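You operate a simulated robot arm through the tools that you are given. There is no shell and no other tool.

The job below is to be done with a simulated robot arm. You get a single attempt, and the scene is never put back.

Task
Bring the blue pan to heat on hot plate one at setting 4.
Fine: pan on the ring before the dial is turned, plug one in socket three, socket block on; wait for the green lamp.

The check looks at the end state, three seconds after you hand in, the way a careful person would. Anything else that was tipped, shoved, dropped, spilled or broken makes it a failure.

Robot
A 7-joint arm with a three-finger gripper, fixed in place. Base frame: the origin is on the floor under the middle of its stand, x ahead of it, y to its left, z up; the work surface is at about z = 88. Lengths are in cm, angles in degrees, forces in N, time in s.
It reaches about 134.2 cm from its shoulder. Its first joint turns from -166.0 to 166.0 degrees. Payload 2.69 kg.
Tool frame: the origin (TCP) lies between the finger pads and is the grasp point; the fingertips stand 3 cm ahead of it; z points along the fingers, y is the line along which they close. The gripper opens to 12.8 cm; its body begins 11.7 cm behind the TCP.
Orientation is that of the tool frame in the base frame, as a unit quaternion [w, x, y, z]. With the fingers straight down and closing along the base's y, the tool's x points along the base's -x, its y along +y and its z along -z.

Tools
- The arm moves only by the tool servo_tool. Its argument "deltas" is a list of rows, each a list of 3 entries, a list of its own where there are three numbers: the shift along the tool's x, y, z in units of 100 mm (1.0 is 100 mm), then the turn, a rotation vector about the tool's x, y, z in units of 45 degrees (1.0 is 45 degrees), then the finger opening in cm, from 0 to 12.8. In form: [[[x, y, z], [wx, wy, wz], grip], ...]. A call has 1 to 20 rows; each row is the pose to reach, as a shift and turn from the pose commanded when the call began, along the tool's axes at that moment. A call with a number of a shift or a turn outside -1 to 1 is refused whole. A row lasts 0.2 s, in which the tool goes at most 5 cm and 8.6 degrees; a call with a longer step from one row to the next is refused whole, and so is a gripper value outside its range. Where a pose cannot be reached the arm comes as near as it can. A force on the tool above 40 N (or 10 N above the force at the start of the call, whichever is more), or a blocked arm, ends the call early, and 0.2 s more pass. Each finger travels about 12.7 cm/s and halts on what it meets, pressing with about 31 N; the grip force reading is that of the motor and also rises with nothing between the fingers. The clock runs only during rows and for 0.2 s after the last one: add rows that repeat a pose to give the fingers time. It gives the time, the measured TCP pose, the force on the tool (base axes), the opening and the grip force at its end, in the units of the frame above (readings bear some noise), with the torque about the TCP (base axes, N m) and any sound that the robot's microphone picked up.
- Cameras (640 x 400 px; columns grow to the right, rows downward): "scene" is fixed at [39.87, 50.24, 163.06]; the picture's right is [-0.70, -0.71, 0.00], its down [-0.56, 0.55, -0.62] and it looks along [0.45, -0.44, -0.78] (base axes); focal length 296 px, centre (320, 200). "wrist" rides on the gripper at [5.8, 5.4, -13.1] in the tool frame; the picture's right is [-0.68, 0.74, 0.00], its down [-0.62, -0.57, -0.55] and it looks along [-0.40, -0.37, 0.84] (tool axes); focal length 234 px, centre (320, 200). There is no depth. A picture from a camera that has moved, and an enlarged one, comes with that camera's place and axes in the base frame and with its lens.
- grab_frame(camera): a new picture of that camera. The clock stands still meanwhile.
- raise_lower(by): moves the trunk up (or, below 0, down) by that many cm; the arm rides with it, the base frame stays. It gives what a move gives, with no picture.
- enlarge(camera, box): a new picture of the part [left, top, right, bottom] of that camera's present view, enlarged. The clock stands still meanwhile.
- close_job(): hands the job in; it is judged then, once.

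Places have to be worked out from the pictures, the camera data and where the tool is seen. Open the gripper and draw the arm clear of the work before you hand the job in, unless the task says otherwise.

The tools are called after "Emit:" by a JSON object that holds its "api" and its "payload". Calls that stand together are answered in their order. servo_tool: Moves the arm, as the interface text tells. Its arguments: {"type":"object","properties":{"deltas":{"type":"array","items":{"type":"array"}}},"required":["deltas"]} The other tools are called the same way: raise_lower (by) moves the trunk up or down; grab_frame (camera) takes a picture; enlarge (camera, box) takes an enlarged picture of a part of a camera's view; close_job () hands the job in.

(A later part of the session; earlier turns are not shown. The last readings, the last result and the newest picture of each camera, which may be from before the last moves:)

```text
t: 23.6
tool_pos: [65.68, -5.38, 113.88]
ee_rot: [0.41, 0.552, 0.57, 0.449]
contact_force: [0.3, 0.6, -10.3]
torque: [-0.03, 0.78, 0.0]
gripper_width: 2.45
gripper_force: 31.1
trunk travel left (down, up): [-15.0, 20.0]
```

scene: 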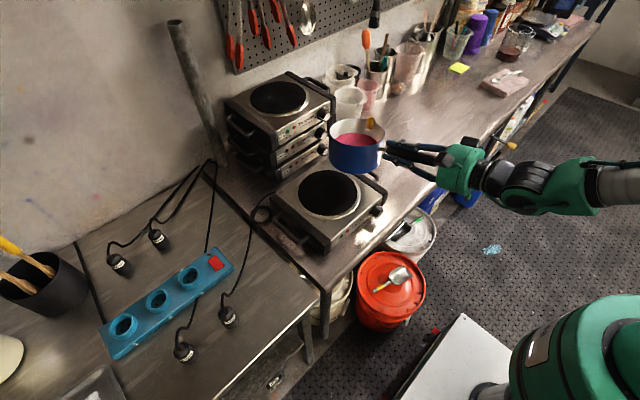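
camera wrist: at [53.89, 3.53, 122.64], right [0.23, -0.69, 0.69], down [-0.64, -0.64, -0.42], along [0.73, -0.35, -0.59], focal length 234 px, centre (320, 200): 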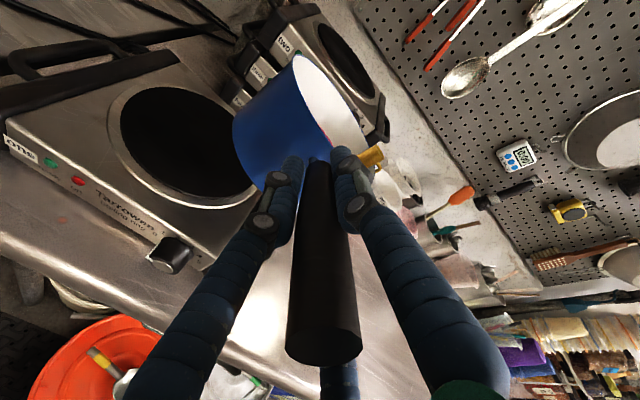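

The commanded pose follows the reached one, good. New plan: swing the pan so the tool points to +y (handle towards -y), which keeps the arm extended and leaves the dial area free. First I move further back, then yaw 40° about the pan centre slowly.

Emit:
{"api": "servo_tool", "payload": {"deltas": [[[-0.05, 0.001, 0.006], [0, 0, 0], 0], [[-0.17, 0.004, 0.02], [0, 0, 0], 0], [[-0.32, 0.007, 0.04], [0, 0, 0], 0], [[-0.48, 0.01, 0.06], [0, 0, 0], 0], [[-0.64, 0.013, 0.08], [0, 0, 0], 0], [[-0.8, 0.017, 0.1], [0, 0, 0], 0], [[-0.9, 0.019, 0.114], [0, 0, 0], 0], [[-0.95, 0.02, 0.12], [0, 0, 0], 0]]}}

Emit:
{"api": "servo_tool", "payload": {"deltas": [[[-0.04, 0.005, 0.014], [0.001, 0.043, -0.012], 0], [[-0.116, 0.015, 0.042], [0.004, 0.128, -0.035], 0], [[-0.21, 0.026, 0.075], [0.007, 0.23, -0.062], 0], [[-0.31, 0.039, 0.11], [0.01, 0.343, -0.092], 0], [[-0.41, 0.051, 0.147], [0.013, 0.453, -0.122], 0], [[-0.51, 0.064, 0.183], [0.016, 0.564, -0.151], 0], [[-0.61, 0.076, 0.219], [0.02, 0.675, -0.181], 0], [[-0.7, 0.088, 0.251], [0.023, 0.774, -0.208], 0], [[-0.75, 0.094, 0.269], [0.0245, 0.83, -0.223], 0], [[-0.775, 0.097, 0.278], [0.025, 0.857, -0.23], 0]]}}

Emit:
{"api": "grab_frame", "payload": {"camera": "wrist"}}

Emit:
{"api": "grab_frame", "payload": {"camera": "scene"}}

```text
t: 25.4
tool_pos: [67.63, -14.6, 113.45]
ee_rot: [0.41, 0.553, 0.57, 0.449]
contact_force: [0.0, 0.2, -9.4]
torque: [-0.09, 0.76, 0.01]
gripper_width: 2.42
gripper_force: 30.7
trunk travel left (down, up): [-15.0, 20.0]
```

```text
t: 27.6
tool_pos: [70.69, -22.17, 113.57]
ee_rot: [0.232, 0.325, 0.724, 0.562]
contact_force: [-0.4, 0.2, -9.8]
torque: [-0.56, 0.56, 0.01]
gripper_width: 2.48
gripper_force: 31.5
trunk travel left (down, up): [-15.0, 20.0]
```

```text
taken
camera wrist: at [58.76, -25.9, 122.15], right [0.61, -0.38, 0.69], down [-0.08, -0.9, -0.42], along [0.78, 0.2, -0.59], focal length 234 px, centre (320, 200)
```

wrist: 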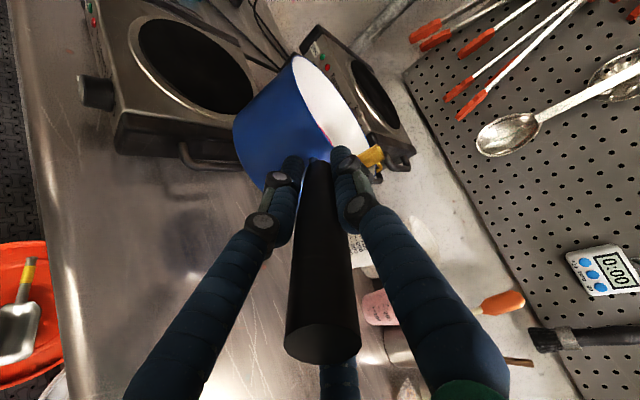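

```text
taken
```

scene: 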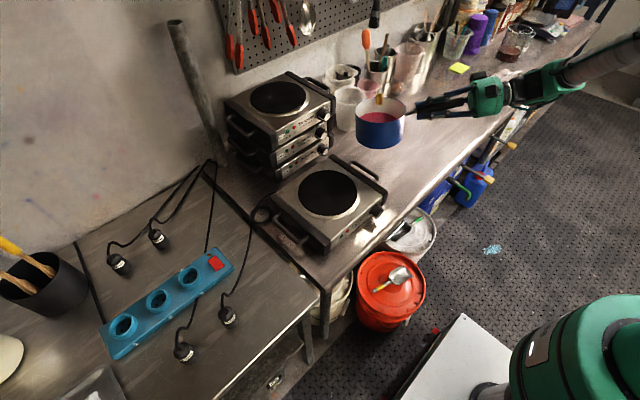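

Holding well. I yaw a further 40° about the pan centre the same way.

Emit:
{"api": "servo_tool", "payload": {"deltas": [[[-0.04, 0.005, 0.014], [0.001, 0.043, -0.012], 0], [[-0.116, 0.015, 0.042], [0.004, 0.128, -0.035], 0], [[-0.21, 0.026, 0.075], [0.007, 0.23, -0.062], 0], [[-0.31, 0.039, 0.11], [0.01, 0.343, -0.092], 0], [[-0.41, 0.051, 0.147], [0.013, 0.453, -0.122], 0], [[-0.51, 0.064, 0.183], [0.016, 0.564, -0.151], 0], [[-0.61, 0.076, 0.219], [0.02, 0.675, -0.181], 0], [[-0.7, 0.088, 0.251], [0.023, 0.774, -0.208], 0], [[-0.75, 0.094, 0.269], [0.0245, 0.83, -0.223], 0], [[-0.782, 0.098, 0.275], [0.026, 0.8575, -0.2308], 0]]}}

Emit:
{"api": "grab_frame", "payload": {"camera": "wrist"}}

Emit:
{"api": "grab_frame", "payload": {"camera": "scene"}}

Emit:
{"api": "enlarge", "payload": {"camera": "scene", "box": [340, 80, 460, 160]}}

```text
t: 29.8
tool_pos: [78.35, -26.11, 113.58]
ee_rot: [0.026, 0.057, 0.792, 0.608]
contact_force: [0.4, -0.2, -10.3]
torque: [-0.76, 0.1, -0.02]
gripper_width: 2.46
gripper_force: 30.8
trunk travel left (down, up): [-15.0, 20.0]
```

```text
taken
camera wrist: at [71.43, -36.51, 122.16], right [0.71, 0.1, 0.69], down [0.52, -0.75, -0.42], along [0.47, 0.66, -0.59], focal length 234 px, centre (320, 200)
```

wrist: 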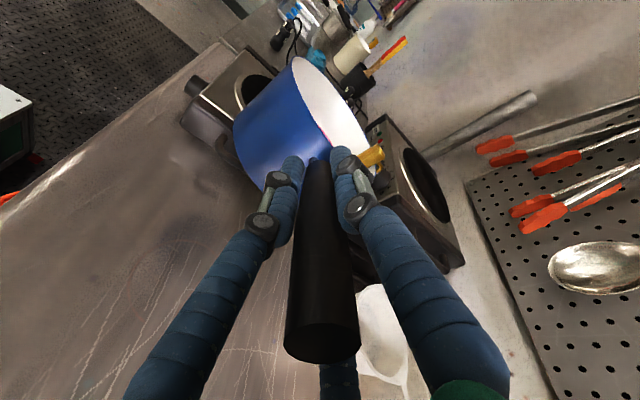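

```text
taken
```

scene: 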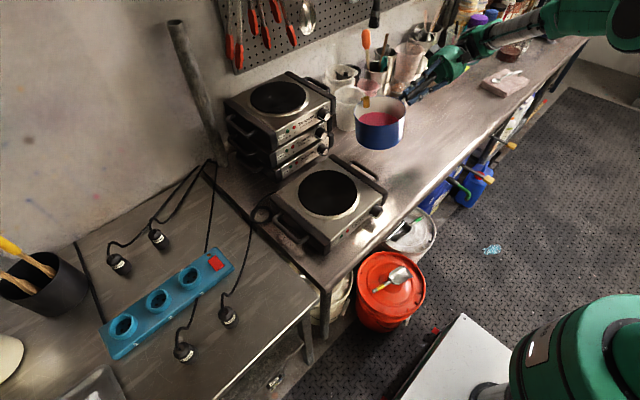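

```text
5.00 times, centred on (400, 120) of scene
camera zoom: at [39.87, 50.24, 163.06], right [-0.7, -0.71, 0.0], down [-0.56, 0.55, -0.62], along [0.45, -0.44, -0.78], focal length 1482 px, centre (-80, 600)
```

zoom: 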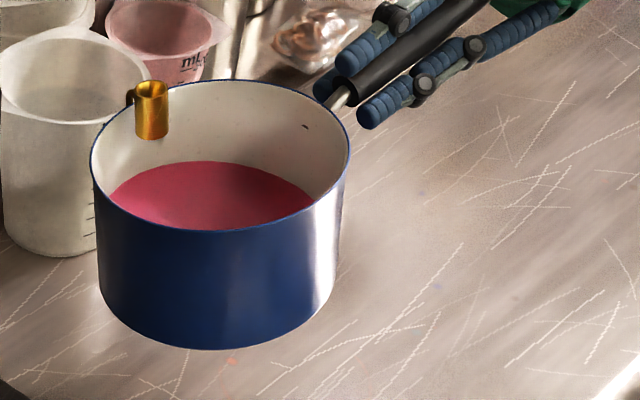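

The pan shows about 5.5° nose-down. I pitch the tool up by that amount and check level.

Emit:
{"api": "servo_tool", "payload": {"deltas": [[[0, 0, 0], [-0.03, 0, 0], 0], [[0, 0, 0], [-0.06, 0, 0], 0], [[0, 0, 0], [-0.09, 0, 0], 0], [[0, 0, 0], [-0.122, 0, 0], 0], [[0, 0, 0], [-0.122, 0, 0], 0]]}}

Emit:
{"api": "enlarge", "payload": {"camera": "scene", "box": [340, 80, 460, 160]}}

```text
t: 31.0
tool_pos: [78.34, -25.95, 113.66]
ee_rot: [0.03, 0.057, 0.762, 0.645]
contact_force: [0.4, 0.5, -8.9]
torque: [-0.78, 0.07, -0.02]
gripper_width: 2.45
gripper_force: 30.6
trunk travel left (down, up): [-15.0, 20.0]
```

```text
5.00 times, centred on (400, 120) of scene
camera zoom: at [39.87, 50.24, 163.06], right [-0.7, -0.71, 0.0], down [-0.56, 0.55, -0.62], along [0.45, -0.44, -0.78], focal length 1482 px, centre (-80, 600)
```

zoom: 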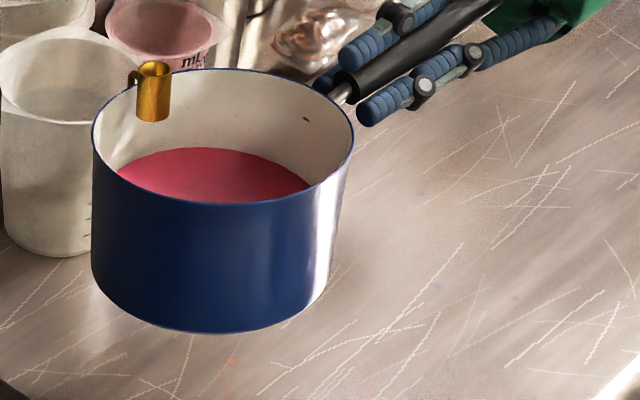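

Wall slopes and the rim ellipse together say the pan leans about 4.5° towards +x and is slightly nose-up now. I correct the roll and re-check.

Emit:
{"api": "servo_tool", "payload": {"deltas": [[[0, 0, 0], [0.01, 0, -0.03], 0], [[0, 0, 0], [0.02, 0, -0.06], 0], [[0, 0, 0], [0.03, 0, -0.09], 0], [[0, 0, 0], [0.035, 0, -0.1], 0], [[0, 0, 0], [0.035, 0, -0.1], 0]]}}

Emit:
{"api": "enlarge", "payload": {"camera": "scene", "box": [340, 80, 460, 160]}}

Emit:
{"api": "grab_frame", "payload": {"camera": "wrist"}}

```text
t: 32.2
tool_pos: [78.36, -25.98, 113.58]
ee_rot: [0.054, 0.027, 0.772, 0.633]
contact_force: [-0.2, 0.0, -10.0]
torque: [-0.81, 0.13, 0.02]
gripper_width: 2.43
gripper_force: 30.8
trunk travel left (down, up): [-15.0, 20.0]
```

```text
5.00 times, centred on (400, 120) of scene
camera zoom: at [39.87, 50.24, 163.06], right [-0.7, -0.71, 0.0], down [-0.56, 0.55, -0.62], along [0.45, -0.44, -0.78], focal length 1482 px, centre (-80, 600)
```

zoom: 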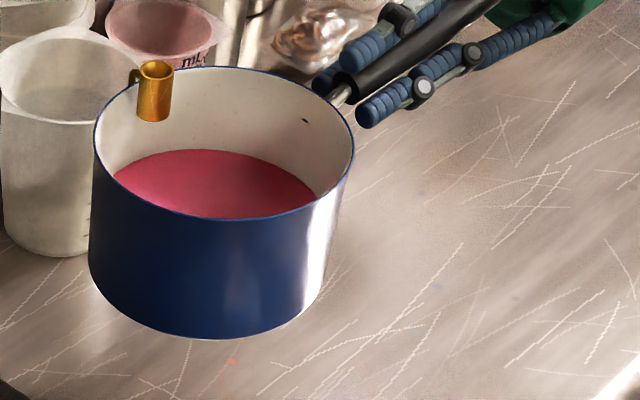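

```text
taken
camera wrist: at [70.87, -37.1, 120.97], right [0.65, 0.07, 0.75], down [0.56, -0.71, -0.42], along [0.51, 0.7, -0.51], focal length 234 px, centre (320, 200)
```

wrist: 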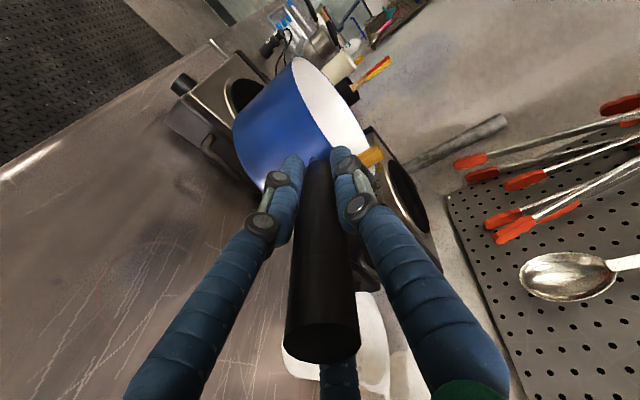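

Now level within about 1.5°. I carry it towards the ring along +y in gentle steps.

Emit:
{"api": "servo_tool", "payload": {"deltas": [[[0.008, 0.01, 0.05], [0, 0, 0], 0], [[0.027, 0.035, 0.17], [0, 0, 0], 0], [[0.051, 0.065, 0.32], [0, 0, 0], 0], [[0.076, 0.098, 0.48], [0, 0, 0], 0], [[0.1, 0.13, 0.635], [0, 0, 0], 0], [[0.117, 0.151, 0.74], [0, 0, 0], 0]]}}

Emit:
{"api": "servo_tool", "payload": {"deltas": [[[0.008, 0.01, 0.05], [0, 0, 0], 0], [[0.027, 0.035, 0.17], [0, 0, 0], 0], [[0.051, 0.065, 0.32], [0, 0, 0], 0], [[0.076, 0.098, 0.48], [0, 0, 0], 0], [[0.1, 0.13, 0.635], [0, 0, 0], 0], [[0.117, 0.151, 0.74], [0, 0, 0], 0]]}}

Emit:
{"api": "grab_frame", "payload": {"camera": "scene"}}

Emit:
{"api": "grab_frame", "payload": {"camera": "wrist"}}

```text
t: 33.6
tool_pos: [78.02, -18.3, 113.59]
ee_rot: [0.054, 0.026, 0.773, 0.632]
contact_force: [0.1, -0.2, -10.2]
torque: [-0.77, 0.11, 0.01]
gripper_width: 2.43
gripper_force: 31.1
trunk travel left (down, up): [-15.0, 20.0]
```

```text
t: 35.0
tool_pos: [77.51, -10.57, 113.64]
ee_rot: [0.053, 0.027, 0.772, 0.633]
contact_force: [-1.0, -0.2, -10.2]
torque: [-0.79, 0.12, 0.01]
gripper_width: 2.45
gripper_force: 31.2
trunk travel left (down, up): [-15.0, 20.0]
```

```text
taken
```

scene: 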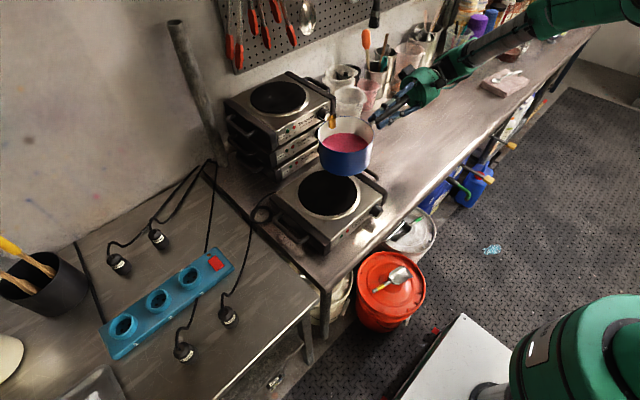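

```text
taken
camera wrist: at [70.17, -21.75, 120.88], right [0.65, 0.07, 0.75], down [0.56, -0.71, -0.42], along [0.51, 0.7, -0.51], focal length 234 px, centre (320, 200)
```

wrist: 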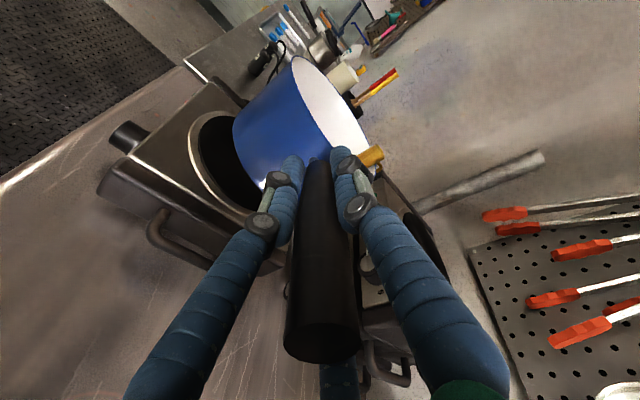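

In reach so far. I do the last stretch to hover over the ring centre.

Emit:
{"api": "servo_tool", "payload": {"deltas": [[[0.007, 0.01, 0.05], [0, 0, 0], 0], [[0.024, 0.034, 0.17], [0, 0, 0], 0], [[0.045, 0.064, 0.32], [0, 0, 0], 0], [[0.067, 0.097, 0.48], [0, 0, 0], 0], [[0.088, 0.128, 0.63], [0, 0, 0], 0], [[0.103, 0.149, 0.733], [0, 0, 0], 0]]}}

Emit:
{"api": "enlarge", "payload": {"camera": "scene", "box": [250, 105, 420, 265]}}

Emit:
{"api": "grab_frame", "payload": {"camera": "wrist"}}

```text
t: 36.4
tool_pos: [77.34, -3.24, 113.53]
ee_rot: [0.053, 0.027, 0.772, 0.632]
contact_force: [0.2, 0.9, -9.6]
torque: [-0.84, 0.14, -0.05]
gripper_width: 2.44
gripper_force: 31.1
trunk travel left (down, up): [-15.0, 20.0]
```

```text
2.50 times, centred on (335, 185) of scene
camera zoom: at [39.87, 50.24, 163.06], right [-0.7, -0.71, 0.0], down [-0.56, 0.55, -0.62], along [0.45, -0.44, -0.78], focal length 741 px, centre (282, 238)
```

zoom: 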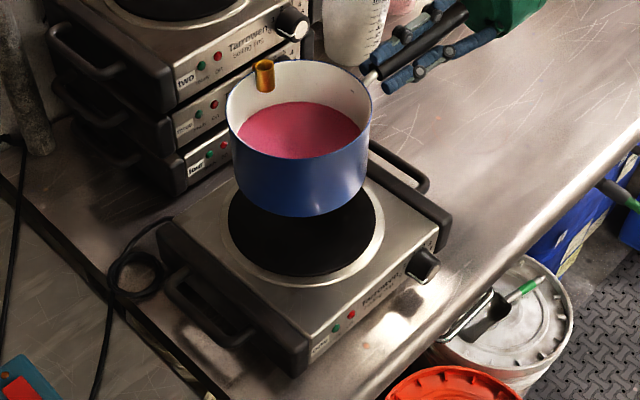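

```text
taken
camera wrist: at [69.87, -14.3, 120.85], right [0.65, 0.07, 0.75], down [0.56, -0.71, -0.42], along [0.51, 0.7, -0.51], focal length 234 px, centre (320, 200)
```

wrist: 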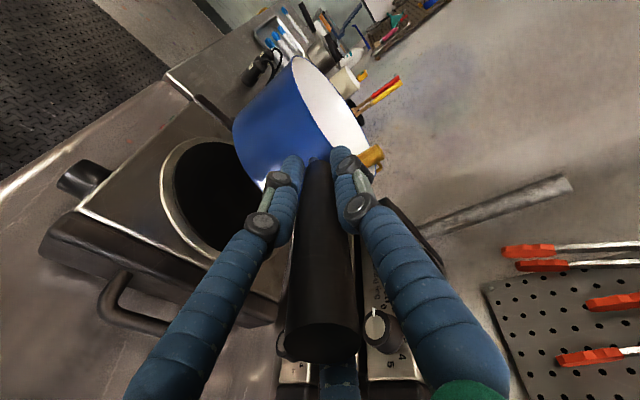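

The pan base is within about a centimetre of the ring centre in plan. I lower 6 cm with a small correction, then will feel for contact.

Emit:
{"api": "servo_tool", "payload": {"deltas": [[[0.006, -0.05, 0.009], [0, 0, 0], 0], [[0.02, -0.17, 0.029], [0, 0, 0], 0], [[0.035, -0.3, 0.052], [0, 0, 0], 0], [[0.05, -0.43, 0.074], [0, 0, 0], 0], [[0.062, -0.54, 0.093], [0, 0, 0], 0], [[0.068, -0.589, 0.102], [0, 0, 0], 0]]}}

Emit:
{"api": "enlarge", "payload": {"camera": "scene", "box": [250, 105, 420, 265]}}

Emit:
{"api": "grab_frame", "payload": {"camera": "wrist"}}

```text
t: 37.8
tool_pos: [77.14, -3.19, 107.48]
ee_rot: [0.053, 0.027, 0.772, 0.633]
contact_force: [0.9, -0.8, -10.2]
torque: [-0.78, 0.14, -0.01]
gripper_width: 2.42
gripper_force: 31.7
trunk travel left (down, up): [-15.0, 20.0]
```

```text
2.50 times, centred on (335, 185) of scene
camera zoom: at [39.87, 50.24, 163.06], right [-0.7, -0.71, 0.0], down [-0.56, 0.55, -0.62], along [0.45, -0.44, -0.78], focal length 741 px, centre (282, 238)
```

zoom: 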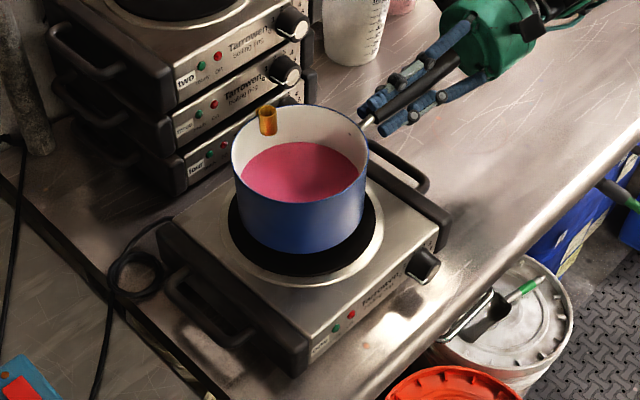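

```text
taken
camera wrist: at [69.61, -14.33, 114.8], right [0.65, 0.07, 0.75], down [0.56, -0.71, -0.42], along [0.51, 0.7, -0.51], focal length 234 px, centre (320, 200)
```

wrist: 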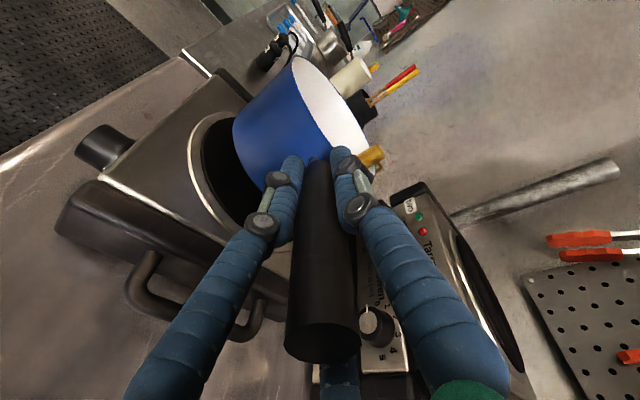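

About 2 cm to go. I lower 1.5 cm in small steps and watch the force.

Emit:
{"api": "servo_tool", "payload": {"deltas": [[[0.0015, -0.03, 0.006], [0, 0, 0], 0], [[0.003, -0.06, 0.012], [0, 0, 0], 0], [[0.0045, -0.09, 0.018], [0, 0, 0], 0], [[0.006, -0.12, 0.024], [0, 0, 0], 0], [[0.0074, -0.147, 0.029], [0, 0, 0], 0]]}}

Emit:
{"api": "servo_tool", "payload": {"deltas": [[[0.0012, -0.025, 0.005], [0, 0, 0], 0], [[0.0025, -0.049, 0.0097], [0, 0, 0], 0], [[0.0025, -0.049, 0.0097], [0, 0, 0], 0]]}}

Emit:
{"api": "enlarge", "payload": {"camera": "scene", "box": [250, 105, 420, 265]}}

```text
t: 39.0
tool_pos: [77.14, -3.26, 106.01]
ee_rot: [0.054, 0.026, 0.772, 0.633]
contact_force: [0.3, -0.2, -10.1]
torque: [-0.8, 0.12, 0.02]
gripper_width: 2.45
gripper_force: 31.1
trunk travel left (down, up): [-15.0, 20.0]
```

```text
t: 39.8
tool_pos: [77.02, -3.25, 105.45]
ee_rot: [0.053, 0.027, 0.772, 0.633]
contact_force: [0.2, 0.0, -10.3]
torque: [-0.8, 0.08, 0.01]
gripper_width: 2.44
gripper_force: 31.2
trunk travel left (down, up): [-15.0, 20.0]
```

```text
2.50 times, centred on (335, 185) of scene
camera zoom: at [39.87, 50.24, 163.06], right [-0.7, -0.71, 0.0], down [-0.56, 0.55, -0.62], along [0.45, -0.44, -0.78], focal length 741 px, centre (282, 238)
```

zoom: 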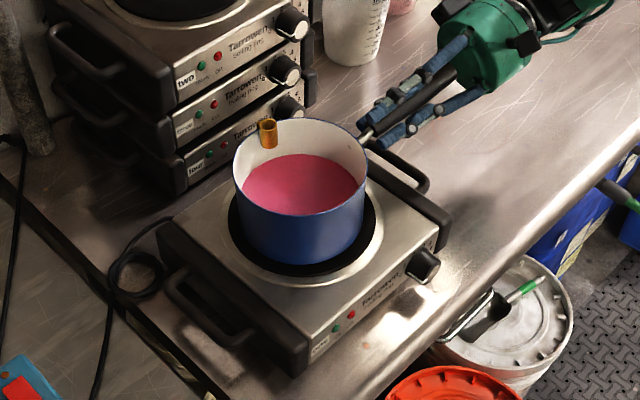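

Still hanging free (10 N), nearly seated visually. I continue in 0.3 cm steps.

Emit:
{"api": "servo_tool", "payload": {"deltas": [[[0.0007, -0.015, 0.003], [0, 0, 0], 0], [[0.0015, -0.03, 0.006], [0, 0, 0], 0], [[0.0015, -0.03, 0.006], [0, 0, 0], 0]]}}

Emit:
{"api": "servo_tool", "payload": {"deltas": [[[0.0007, -0.015, 0.003], [0, 0, 0], 0], [[0.0015, -0.03, 0.006], [0, 0, 0], 0], [[0.0015, -0.03, 0.006], [0, 0, 0], 0]]}}

```text
t: 40.6
tool_pos: [77.05, -3.3, 105.3]
ee_rot: [0.055, 0.027, 0.772, 0.633]
contact_force: [-2.7, -5.9, 0.1]
torque: [0.49, -0.11, 0.21]
gripper_width: 2.43
gripper_force: 31.0
trunk travel left (down, up): [-15.0, 20.0]
```

```text
t: 41.4
tool_pos: [77.16, -3.38, 104.91]
ee_rot: [0.055, 0.026, 0.771, 0.634]
contact_force: [-1.0, -9.3, 1.4]
torque: [0.51, -0.14, -0.06]
gripper_width: 2.44
gripper_force: 31.3
trunk travel left (down, up): [-15.0, 20.0]
```

Contact: the ring now carries the pan. I look before releasing.

Emit:
{"api": "enlarge", "payload": {"camera": "scene", "box": [270, 130, 400, 230]}}

Emit:
{"api": "grab_frame", "payload": {"camera": "wrist"}}

```text
4.00 times, centred on (335, 180) of scene
camera zoom: at [39.87, 50.24, 163.06], right [-0.7, -0.71, 0.0], down [-0.56, 0.55, -0.62], along [0.45, -0.44, -0.78], focal length 1186 px, centre (260, 280)
```

zoom: 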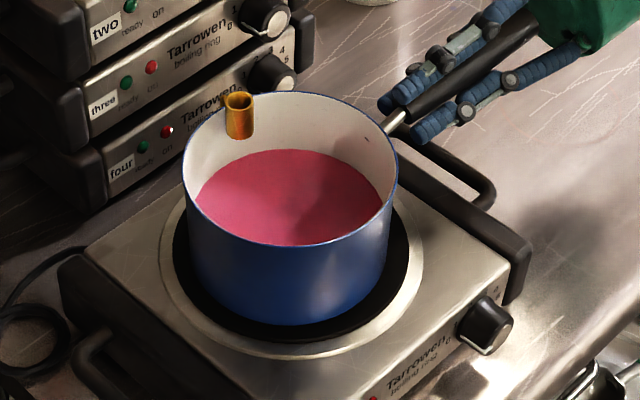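

```text
taken
camera wrist: at [69.57, -14.43, 112.26], right [0.65, 0.07, 0.76], down [0.56, -0.71, -0.42], along [0.51, 0.7, -0.5], focal length 234 px, centre (320, 200)
```

wrist: 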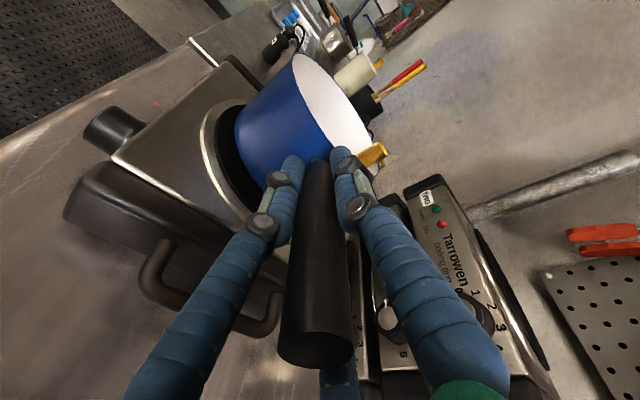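

The pan sits well centred on the ring. I open the fingers.

Emit:
{"api": "servo_tool", "payload": {"deltas": [[[0, 0, 0], [0, 0, 0], 3], [[0, 0, 0], [0, 0, 0], 4.5], [[0, 0, 0], [0, 0, 0], 7], [[0, 0, 0], [0, 0, 0], 10], [[0, 0, 0], [0, 0, 0], 12.8], [[0, 0, 0], [0, 0, 0], 12.8]]}}

Emit:
{"api": "enlarge", "payload": {"camera": "scene", "box": [260, 90, 450, 240]}}

Emit:
{"api": "grab_frame", "payload": {"camera": "wrist"}}

```text
t: 42.8
tool_pos: [77.07, -3.32, 104.93]
ee_rot: [0.053, 0.026, 0.772, 0.632]
contact_force: [0.5, 0.7, 0.0]
torque: [0.03, 0.01, 0.0]
gripper_width: 12.8
gripper_force: 0.0
trunk travel left (down, up): [-15.0, 20.0]
```

```text
2.67 times, centred on (355, 165) of scene
camera zoom: at [39.87, 50.24, 163.06], right [-0.7, -0.71, 0.0], down [-0.56, 0.55, -0.62], along [0.45, -0.44, -0.78], focal length 791 px, centre (227, 293)
```

zoom: 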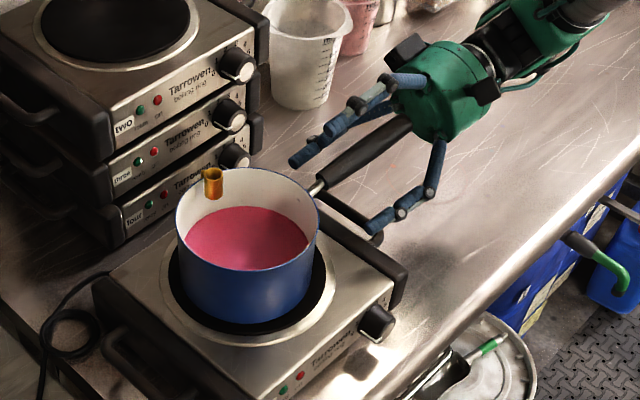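

```text
taken
camera wrist: at [69.57, -14.36, 112.24], right [0.65, 0.07, 0.76], down [0.56, -0.71, -0.42], along [0.51, 0.7, -0.51], focal length 234 px, centre (320, 200)
```

wrist: 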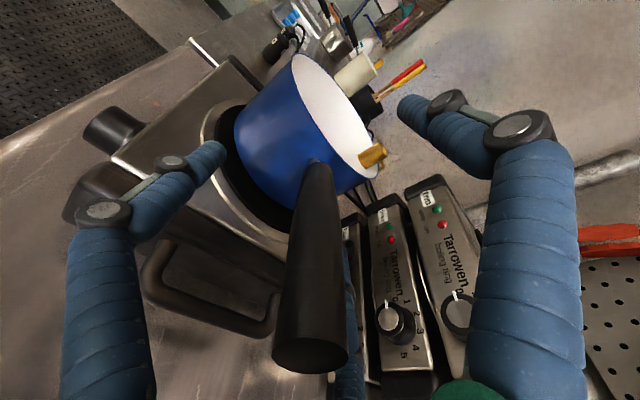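

The pan stands free on the ring. I move the open gripper straight up, clear of the handle.

Emit:
{"api": "servo_tool", "payload": {"deltas": [[[-0.005, 0.1, -0.02], [0, 0, 0], 12.8], [[-0.015, 0.3, -0.06], [0, 0, 0], 12.8], [[-0.025, 0.5, -0.1], [0, 0, 0], 12.8], [[-0.035, 0.7, -0.139], [0, 0, 0], 12.8], [[-0.044, 0.88, -0.174], [0, 0, 0], 12.8]]}}

Emit:
{"api": "enlarge", "payload": {"camera": "scene", "box": [260, 60, 450, 240]}}

```text
t: 44.0
tool_pos: [77.07, -3.35, 113.8]
ee_rot: [0.054, 0.027, 0.772, 0.633]
contact_force: [-0.6, 0.2, 0.1]
torque: [-0.01, 0.03, 0.01]
gripper_width: 12.81
gripper_force: 0.1
trunk travel left (down, up): [-15.0, 20.0]
```

```text
2.22 times, centred on (355, 150) of scene
camera zoom: at [39.87, 50.24, 163.06], right [-0.7, -0.71, 0.0], down [-0.56, 0.55, -0.62], along [0.45, -0.44, -0.78], focal length 659 px, centre (242, 311)
```

zoom: 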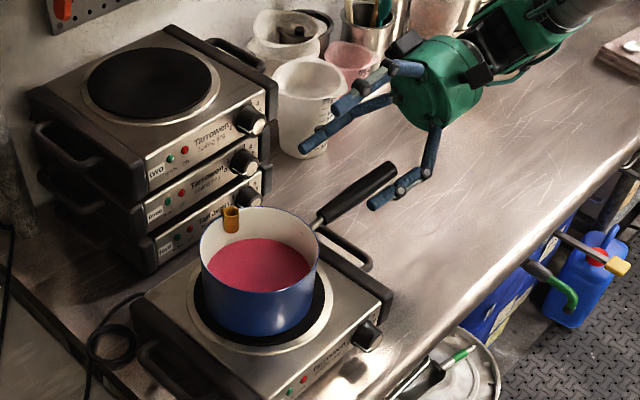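

Clear of the handle. I rise further while turning the fingers back to pointing straight down.

Emit:
{"api": "servo_tool", "payload": {"deltas": [[[-0.007, 0.13, -0.026], [0.05, 0.004, -0.002], 12.8], [[-0.013, 0.26, -0.05], [0.2, 0.017, -0.008], 12.8], [[-0.02, 0.4, -0.08], [0.37, 0.032, -0.016], 12.8], [[-0.026, 0.53, -0.105], [0.54, 0.046, -0.023], 12.8], [[-0.033, 0.66, -0.13], [0.71, 0.061, -0.03], 12.8], [[-0.039, 0.784, -0.155], [0.8725, 0.0745, -0.037], 12.8]]}}

Emit:
{"api": "servo_tool", "payload": {"deltas": [[[0, 0, 0], [0.15, 0.013, -0.006], 12.8], [[0, 0, 0], [0.3, 0.026, -0.013], 12.8], [[0, 0, 0], [0.45, 0.038, -0.019], 12.8], [[0, 0, 0], [0.6, 0.051, -0.025], 12.8], [[0, 0, 0], [0.75, 0.064, -0.032], 12.8], [[0, 0, 0], [0.8725, 0.0745, -0.037], 12.8]]}}

Emit:
{"api": "grab_frame", "payload": {"camera": "wrist"}}

Emit:
{"api": "grab_frame", "payload": {"camera": "scene"}}

```text
t: 45.4
tool_pos: [76.97, -3.24, 121.85]
ee_rot: [0.029, 0.015, 0.941, 0.336]
contact_force: [-0.1, -0.1, 0.3]
torque: [-0.03, -0.02, 0.01]
gripper_width: 12.79
gripper_force: 0.1
trunk travel left (down, up): [-15.0, 20.0]
```

```text
t: 46.8
tool_pos: [76.97, -3.31, 121.83]
ee_rot: [0.0, -0.001, 1.0, -0.001]
contact_force: [-0.4, -0.7, -0.3]
torque: [0.0, 0.0, 0.01]
gripper_width: 12.82
gripper_force: 0.1
trunk travel left (down, up): [-15.0, 20.0]
```

```text
taken
camera wrist: at [71.16, 2.1, 134.83], right [0.68, 0.74, 0.0], down [0.62, -0.56, 0.55], along [0.4, -0.37, -0.84], focal length 234 px, centre (320, 200)
```

wrist: 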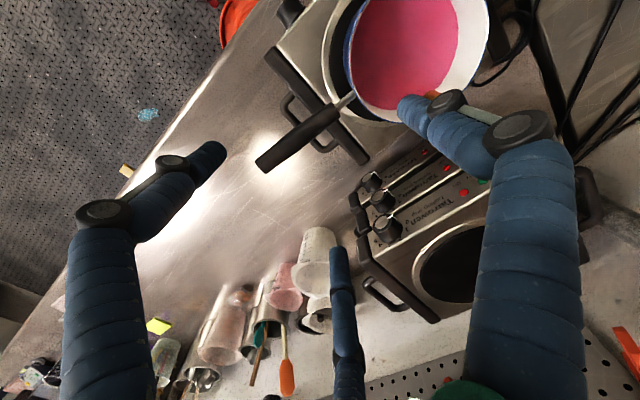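

```text
taken
```

scene: 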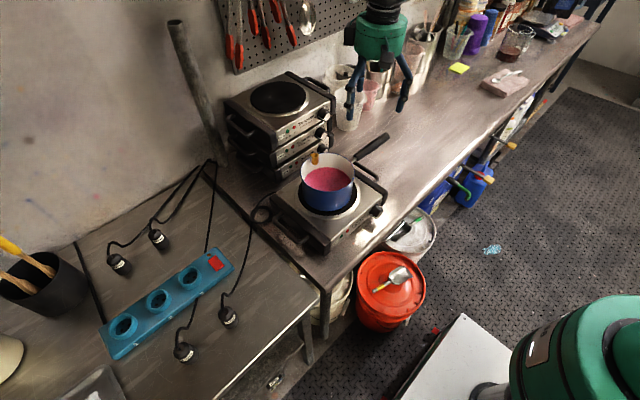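

Both the pan and surroundings look fine. I now travel at this height to the left, towards the socket block and plugs.

Emit:
{"api": "servo_tool", "payload": {"deltas": [[[0.06, 0.25, 0], [0, 0, 0], 12.8], [[0.12, 0.5, 0], [0, 0, 0], 12.8], [[0.18, 0.75, 0], [0, 0, 0], 12.8], [[0.25, 1.0, 0], [0, 0, 0], 12.8]]}}

Emit:
{"api": "servo_tool", "payload": {"deltas": [[[0.06, 0.25, 0], [0, 0, 0], 12.8], [[0.12, 0.5, 0], [0, 0, 0], 12.8], [[0.18, 0.75, 0], [0, 0, 0], 12.8], [[0.25, 1.0, 0], [0, 0, 0], 12.8]]}}

Emit:
{"api": "servo_tool", "payload": {"deltas": [[[0.06, 0.25, 0], [0, 0, 0], 12.8], [[0.12, 0.5, 0], [0, 0, 0], 12.8], [[0.18, 0.75, 0], [0, 0, 0], 12.8], [[0.25, 1.0, 0], [0, 0, 0], 12.8]]}}

Emit:
{"api": "servo_tool", "payload": {"deltas": [[[0.06, 0.25, 0], [0, 0, 0], 12.8], [[0.12, 0.5, 0], [0, 0, 0], 12.8], [[0.18, 0.75, 0], [0, 0, 0], 12.8], [[0.25, 1.0, 0], [0, 0, 0], 12.8]]}}

Emit:
{"api": "grab_frame", "payload": {"camera": "wrist"}}

Emit:
{"api": "grab_frame", "payload": {"camera": "scene"}}

```text
t: 47.8
tool_pos: [74.54, 6.71, 122.18]
ee_rot: [0.0, 0.0, 1.0, 0.0]
contact_force: [-0.2, -0.8, 0.0]
torque: [0.02, 0.02, -0.03]
gripper_width: 12.79
gripper_force: 0.0
trunk travel left (down, up): [-15.0, 20.0]
```

```text
t: 48.8
tool_pos: [71.95, 16.55, 122.03]
ee_rot: [0.0, 0.0, 1.0, 0.0]
contact_force: [0.0, -1.2, 0.7]
torque: [0.08, 0.03, 0.02]
gripper_width: 12.78
gripper_force: 0.2
trunk travel left (down, up): [-15.0, 20.0]
```

```text
t: 49.8
tool_pos: [69.48, 26.68, 122.11]
ee_rot: [0.0, 0.0, 1.0, 0.001]
contact_force: [0.4, -0.1, 0.2]
torque: [0.01, 0.0, 0.0]
gripper_width: 12.79
gripper_force: 0.0
trunk travel left (down, up): [-15.0, 20.0]
```

```text
t: 50.8
tool_pos: [66.87, 36.82, 121.98]
ee_rot: [-0.001, 0.0, 1.0, -0.001]
contact_force: [0.8, -0.7, 0.5]
torque: [0.05, 0.04, -0.01]
gripper_width: 12.79
gripper_force: 0.2
trunk travel left (down, up): [-15.0, 20.0]
```

```text
taken
camera wrist: at [60.97, 42.1, 134.93], right [0.68, 0.74, 0.0], down [0.62, -0.57, 0.55], along [0.4, -0.37, -0.84], focal length 234 px, centre (320, 200)
```

wrist: 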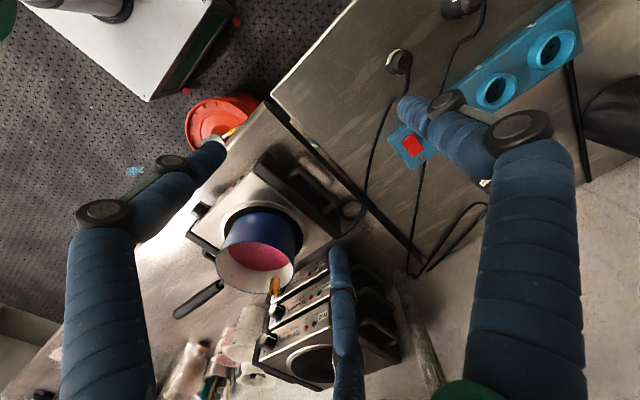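

```text
taken
```

scene: 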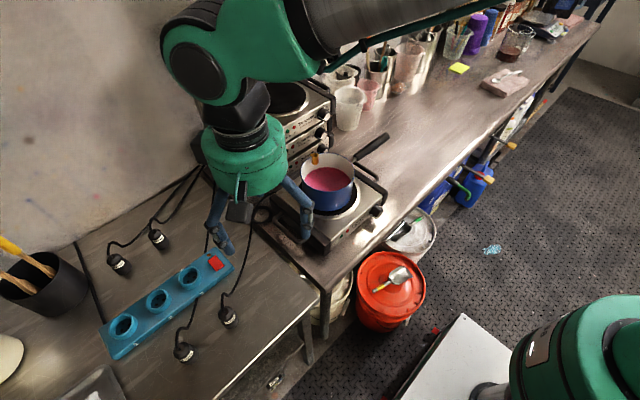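

I continue to the left so the wrist camera sees plug one and socket three.

Emit:
{"api": "servo_tool", "payload": {"deltas": [[[0.06, 0.25, 0.05], [0, 0, 0], 12.8], [[0.12, 0.5, 0.1], [0, 0, 0], 12.8], [[0.18, 0.75, 0.15], [0, 0, 0], 12.8], [[0.25, 1.0, 0.2], [0, 0, 0], 12.8]]}}

Emit:
{"api": "servo_tool", "payload": {"deltas": [[[0.03, 0.25, 0.05], [0, 0, 0], 12.8], [[0.06, 0.5, 0.1], [0, 0, 0], 12.8], [[0.09, 0.75, 0.15], [0, 0, 0], 12.8], [[0.1, 1.0, 0.2], [0, 0, 0], 12.8]]}}

Emit:
{"api": "grab_frame", "payload": {"camera": "wrist"}}

Emit:
{"api": "grab_frame", "payload": {"camera": "scene"}}

```text
t: 51.8
tool_pos: [64.45, 46.84, 120.15]
ee_rot: [0.0, 0.0, 1.0, 0.002]
contact_force: [-0.7, 0.4, -0.8]
torque: [0.08, 0.04, -0.02]
gripper_width: 12.8
gripper_force: 0.0
trunk travel left (down, up): [-15.0, 20.0]
```

```text
t: 52.8
tool_pos: [63.54, 56.78, 117.83]
ee_rot: [0.0, 0.0, 1.0, 0.001]
contact_force: [-0.1, 0.0, 0.2]
torque: [0.02, 0.01, -0.01]
gripper_width: 12.79
gripper_force: 0.1
trunk travel left (down, up): [-15.0, 20.0]
```

```text
taken
camera wrist: at [57.66, 62.14, 130.8], right [0.68, 0.74, 0.0], down [0.62, -0.57, 0.55], along [0.4, -0.37, -0.84], focal length 234 px, centre (320, 200)
```

wrist: 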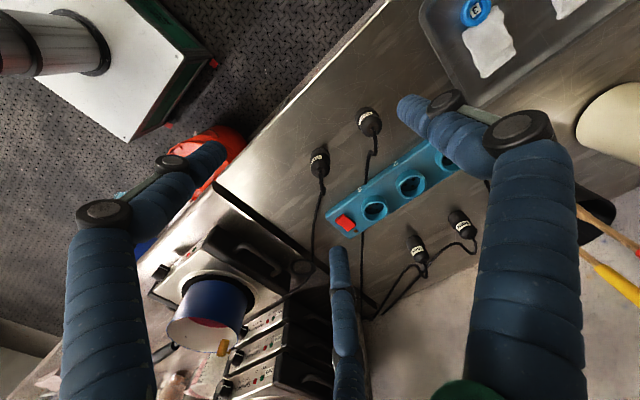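

```text
taken
```

scene: 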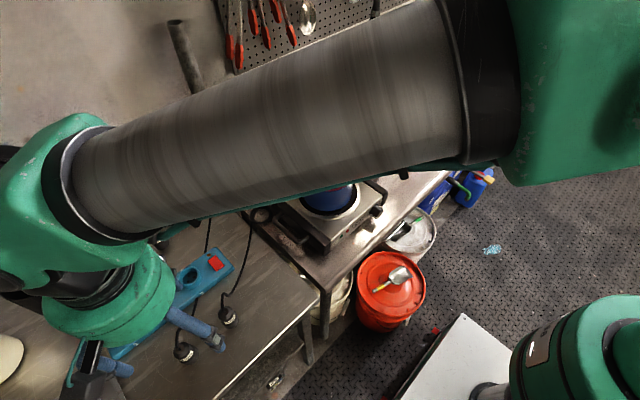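

The wrist view shows plug one and socket three clearly. I zoom in on both.

Emit:
{"api": "enlarge", "payload": {"camera": "wrist", "box": [290, 130, 400, 220]}}

Emit:
{"api": "enlarge", "payload": {"camera": "wrist", "box": [320, 150, 440, 250]}}

Emit:
{"api": "enlarge", "payload": {"camera": "wrist", "box": [345, 190, 395, 230]}}

```text
4.44 times, centred on (345, 175) of wrist
camera zoom: at [57.66, 62.14, 130.8], right [0.68, 0.74, 0.0], down [0.62, -0.57, 0.55], along [0.4, -0.37, -0.84], focal length 1041 px, centre (209, 311)
```

zoom: 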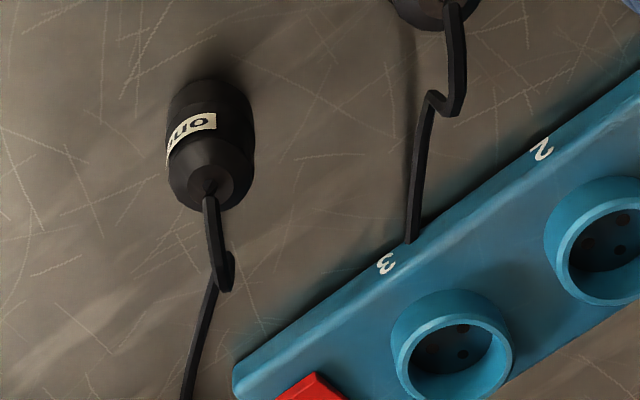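

```text
4.00 times, centred on (380, 200) of wrist
camera zoom: at [57.66, 62.14, 130.8], right [0.68, 0.74, 0.0], down [0.62, -0.57, 0.55], along [0.4, -0.37, -0.84], focal length 937 px, centre (80, 200)
```

zoom: 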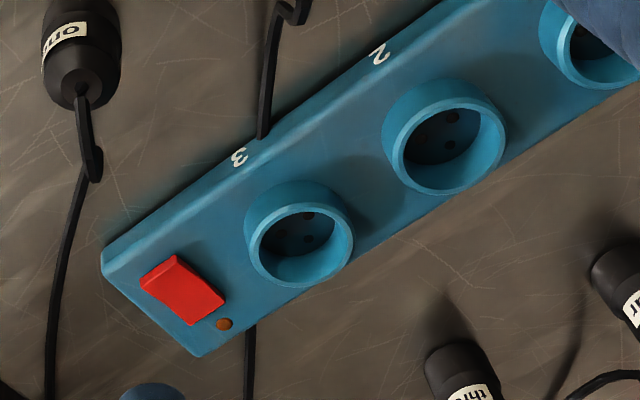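

```text
10.00 times, centred on (370, 210) of wrist
camera zoom: at [57.66, 62.14, 130.8], right [0.68, 0.74, 0.0], down [0.62, -0.57, 0.55], along [0.4, -0.37, -0.84], focal length 2342 px, centre (-180, 100)
```

zoom: 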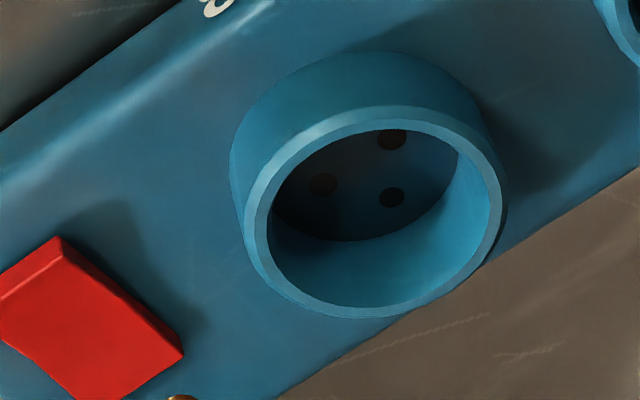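

Holes: a pair along y on the -x side and one at +x, so a keyed layout; the plug label faces -x. Plug one's top is near (71, 49.9, 94), socket 3 near (85.5, 51.7, 93). I go lower for a closer look.

Emit:
{"api": "servo_tool", "payload": {"deltas": [[[-0.08, -0.09, 0.33], [0, 0, 0], 12.8], [[-0.16, -0.18, 0.66], [0, 0, 0], 12.8], [[-0.25, -0.28, 1.0], [0, 0, 0], 12.8]]}}

Emit:
{"api": "grab_frame", "payload": {"camera": "wrist"}}

Emit:
{"api": "enlarge", "payload": {"camera": "wrist", "box": [250, 120, 410, 240]}}

```text
t: 53.6
tool_pos: [65.94, 53.94, 108.09]
ee_rot: [0.0, -0.001, 1.0, 0.001]
contact_force: [0.4, 0.4, -0.6]
torque: [0.01, -0.04, 0.02]
gripper_width: 12.77
gripper_force: 0.1
trunk travel left (down, up): [-15.0, 20.0]
```

```text
taken
camera wrist: at [60.04, 59.34, 120.98], right [0.68, 0.74, 0.0], down [0.62, -0.57, 0.55], along [0.41, -0.37, -0.84], focal length 234 px, centre (320, 200)
```

wrist: 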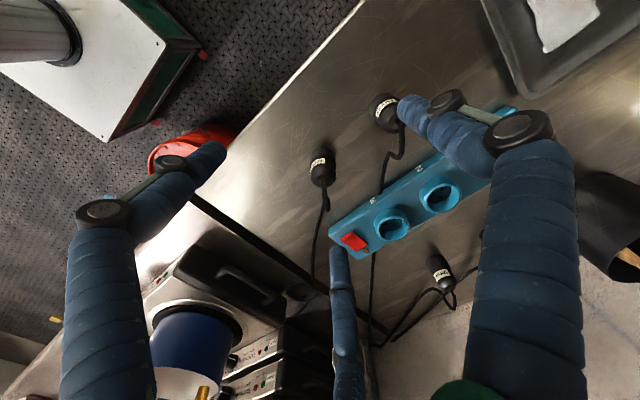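

```text
3.33 times, centred on (330, 180) of wrist
camera zoom: at [60.04, 59.34, 120.98], right [0.68, 0.74, 0.0], down [0.62, -0.57, 0.55], along [0.41, -0.37, -0.84], focal length 781 px, centre (287, 267)
```

zoom: 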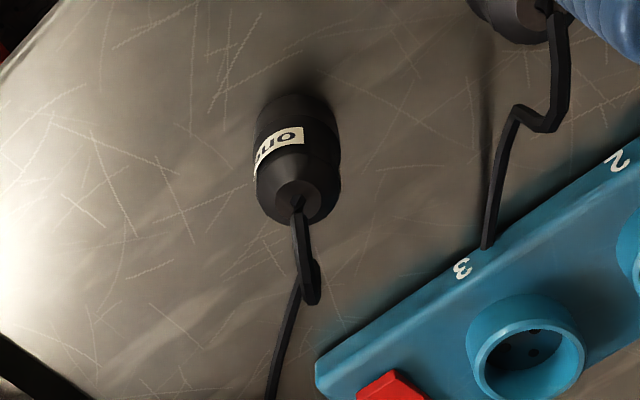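

The cord leaves plug one towards +x/-y, right where one finger would come down. I turn the tool 60° about vertical so the cord passes between fingers, and set a smaller opening.

Emit:
{"api": "servo_tool", "payload": {"deltas": [[[0, 0, 0], [0, 0, 0.167], 10], [[0, 0, 0], [0, 0, 0.333], 7], [[0, 0, 0], [0, 0, 0.5], 6.8], [[0, 0, 0], [0, 0, 0.667], 6.8]]}}

Emit:
{"api": "servo_tool", "payload": {"deltas": [[[0, 0, 0], [0, 0, 0.167], 6.8], [[0, 0, 0], [0, 0, 0.333], 6.8], [[0, 0, 0], [0, 0, 0.5], 6.8], [[0, 0, 0], [0, 0, 0.667], 6.8]]}}

Emit:
{"api": "grab_frame", "payload": {"camera": "wrist"}}

Emit:
{"api": "grab_frame", "payload": {"camera": "scene"}}

```text
t: 54.6
tool_pos: [66.05, 53.92, 107.92]
ee_rot: [0.0, 0.259, 0.966, 0.001]
contact_force: [1.1, -0.2, -0.4]
torque: [0.0, -0.02, -0.01]
gripper_width: 6.83
gripper_force: 0.1
trunk travel left (down, up): [-15.0, 20.0]
```

```text
t: 55.6
tool_pos: [65.97, 53.98, 108.05]
ee_rot: [-0.001, 0.501, 0.865, 0.001]
contact_force: [-0.1, 0.4, 0.3]
torque: [0.0, 0.01, 0.01]
gripper_width: 6.81
gripper_force: 0.2
trunk travel left (down, up): [-15.0, 20.0]
```

```text
taken
camera wrist: at [67.67, 61.65, 120.99], right [0.98, -0.22, 0.0], down [-0.18, -0.82, 0.55], along [-0.12, -0.53, -0.84], focal length 234 px, centre (320, 200)
```

wrist: 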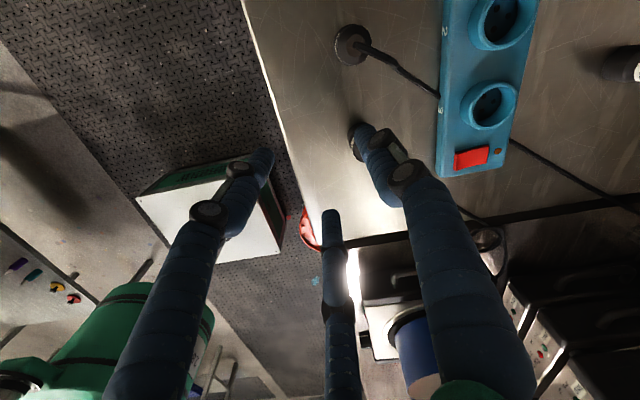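

```text
taken
```

scene: 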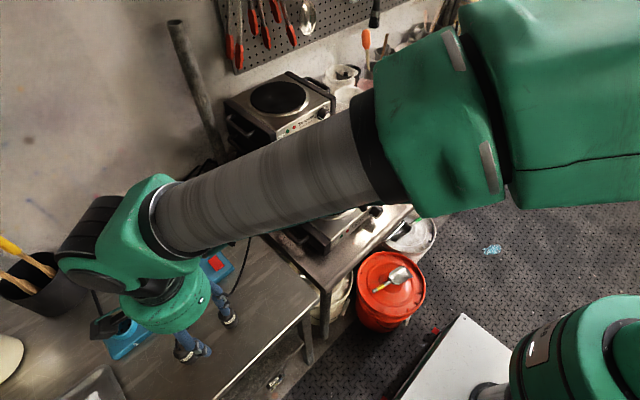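

Oriented. I move above plug one (71.0, 49.9) and down to just over the cord.

Emit:
{"api": "servo_tool", "payload": {"deltas": [[[-0.2, 0.077, 0.1], [0, 0, 0], 6.8], [[-0.4, 0.155, 0.3], [0, 0, 0], 6.8], [[-0.605, 0.232, 0.5], [0, 0, 0], 6.8]]}}

Emit:
{"api": "grab_frame", "payload": {"camera": "wrist"}}

Emit:
{"api": "enlarge", "payload": {"camera": "scene", "box": [160, 230, 320, 350]}}

```text
t: 56.4
tool_pos: [70.89, 49.97, 102.97]
ee_rot: [0.0, 0.5, 0.866, 0.0]
contact_force: [0.2, 0.5, 0.6]
torque: [0.01, -0.04, 0.04]
gripper_width: 6.81
gripper_force: 0.1
trunk travel left (down, up): [-15.0, 20.0]
```

```text
taken
camera wrist: at [72.65, 57.65, 115.87], right [0.98, -0.22, 0.0], down [-0.18, -0.82, 0.55], along [-0.12, -0.53, -0.84], focal length 234 px, centre (320, 200)
```

wrist: 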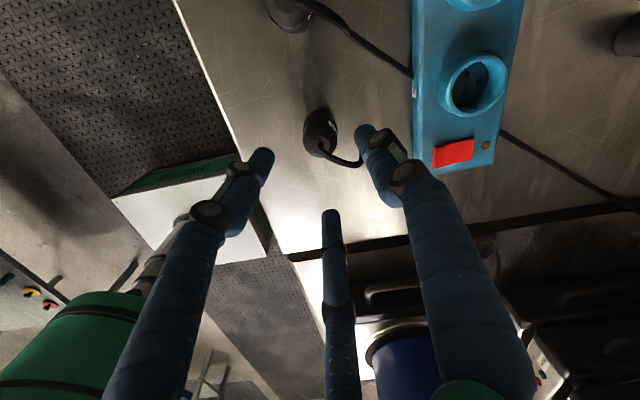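

```text
3.33 times, centred on (240, 290) of scene
camera zoom: at [39.87, 50.24, 163.06], right [-0.7, -0.71, 0.0], down [-0.56, 0.55, -0.62], along [0.45, -0.44, -0.78], focal length 988 px, centre (587, -100)
```

zoom: 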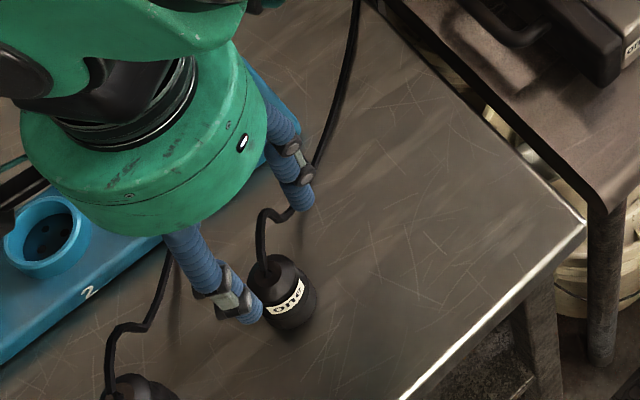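

I zoom to check the plug centre against the tool axis before descending.

Emit:
{"api": "enlarge", "payload": {"camera": "wrist", "box": [270, 90, 420, 220]}}

```text
3.08 times, centred on (345, 155) of wrist
camera zoom: at [72.65, 57.65, 115.87], right [0.98, -0.22, 0.0], down [-0.18, -0.82, 0.55], along [-0.12, -0.53, -0.84], focal length 720 px, centre (243, 338)
```

zoom: 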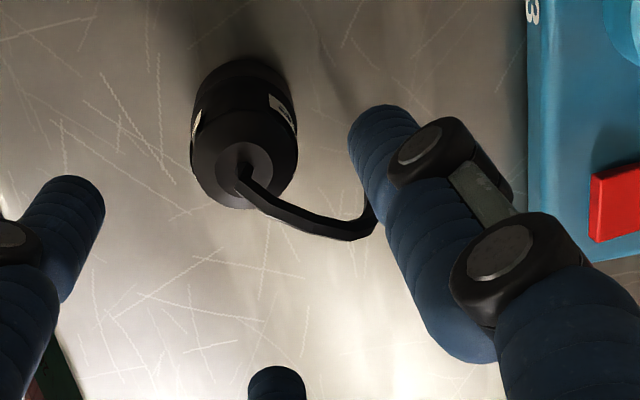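

The plug is within 2 mm of the tool axis and the cord runs through a gap between fingers. I descend to grip the plug's upper part.

Emit:
{"api": "servo_tool", "payload": {"deltas": [[[0, 0, 0.2], [0, 0, 0], 6.8], [[0, 0, 0.4], [0, 0, 0], 6.8], [[0, 0, 0.6], [0, 0, 0], 6.8], [[0, 0, 0.75], [0, 0, 0], 6.8]]}}

Emit:
{"api": "enlarge", "payload": {"camera": "wrist", "box": [240, 60, 420, 240]}}

Emit:
{"api": "enlarge", "payload": {"camera": "scene", "box": [170, 250, 290, 350]}}

```text
t: 57.4
tool_pos: [71.03, 49.79, 95.57]
ee_rot: [0.0, 0.5, 0.866, 0.0]
contact_force: [-0.5, -0.2, 0.4]
torque: [0.01, -0.01, 0.02]
gripper_width: 6.78
gripper_force: 0.0
trunk travel left (down, up): [-15.0, 20.0]
```

```text
2.22 times, centred on (330, 150) of wrist
camera zoom: at [72.69, 57.55, 108.45], right [0.98, -0.22, 0.0], down [-0.18, -0.82, 0.55], along [-0.12, -0.53, -0.84], focal length 520 px, centre (298, 311)
```

zoom: 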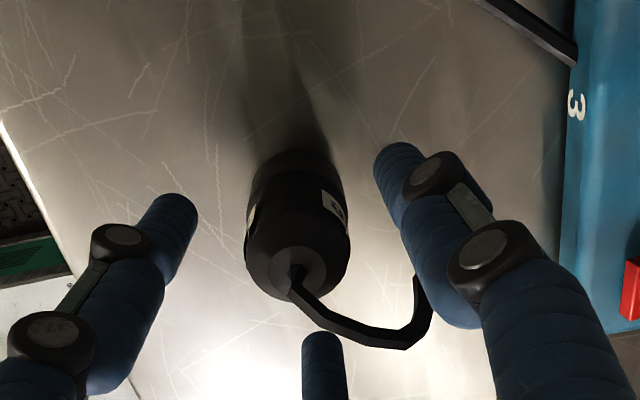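

```text
4.00 times, centred on (230, 300) of scene
camera zoom: at [39.87, 50.24, 163.06], right [-0.7, -0.71, 0.0], down [-0.56, 0.55, -0.62], along [0.45, -0.44, -0.78], focal length 1186 px, centre (680, -200)
```

zoom: 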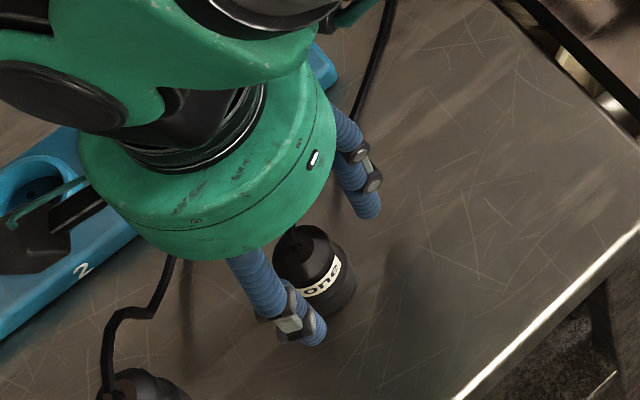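

Plug remains centred. I go down the last 2.1 cm.

Emit:
{"api": "servo_tool", "payload": {"deltas": [[[0, 0, 0.1], [0, 0, 0], 6.8], [[0, 0, 0.21], [0, 0, 0], 6.8], [[0, 0, 0.21], [0, 0, 0], 6.8]]}}

Emit:
{"api": "enlarge", "payload": {"camera": "wrist", "box": [240, 60, 420, 260]}}

```text
t: 58.2
tool_pos: [71.07, 49.94, 93.45]
ee_rot: [0.0, 0.5, 0.866, 0.0]
contact_force: [0.2, -0.1, -0.8]
torque: [0.01, 0.01, -0.01]
gripper_width: 6.81
gripper_force: 0.0
trunk travel left (down, up): [-15.0, 20.0]
```

```text
2.00 times, centred on (330, 160) of wrist
camera zoom: at [72.74, 57.67, 106.28], right [0.98, -0.22, 0.0], down [-0.18, -0.82, 0.55], along [-0.12, -0.53, -0.84], focal length 468 px, centre (300, 280)
```

zoom: 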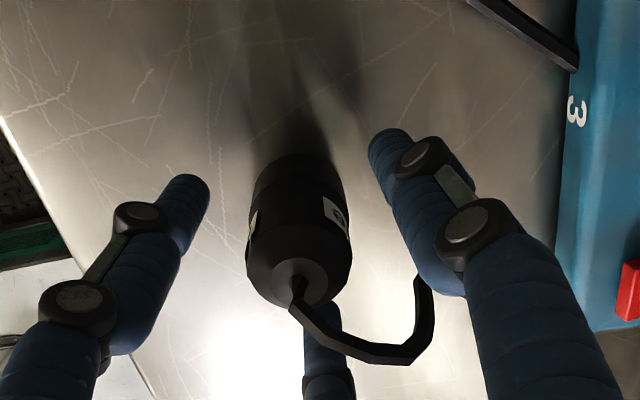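

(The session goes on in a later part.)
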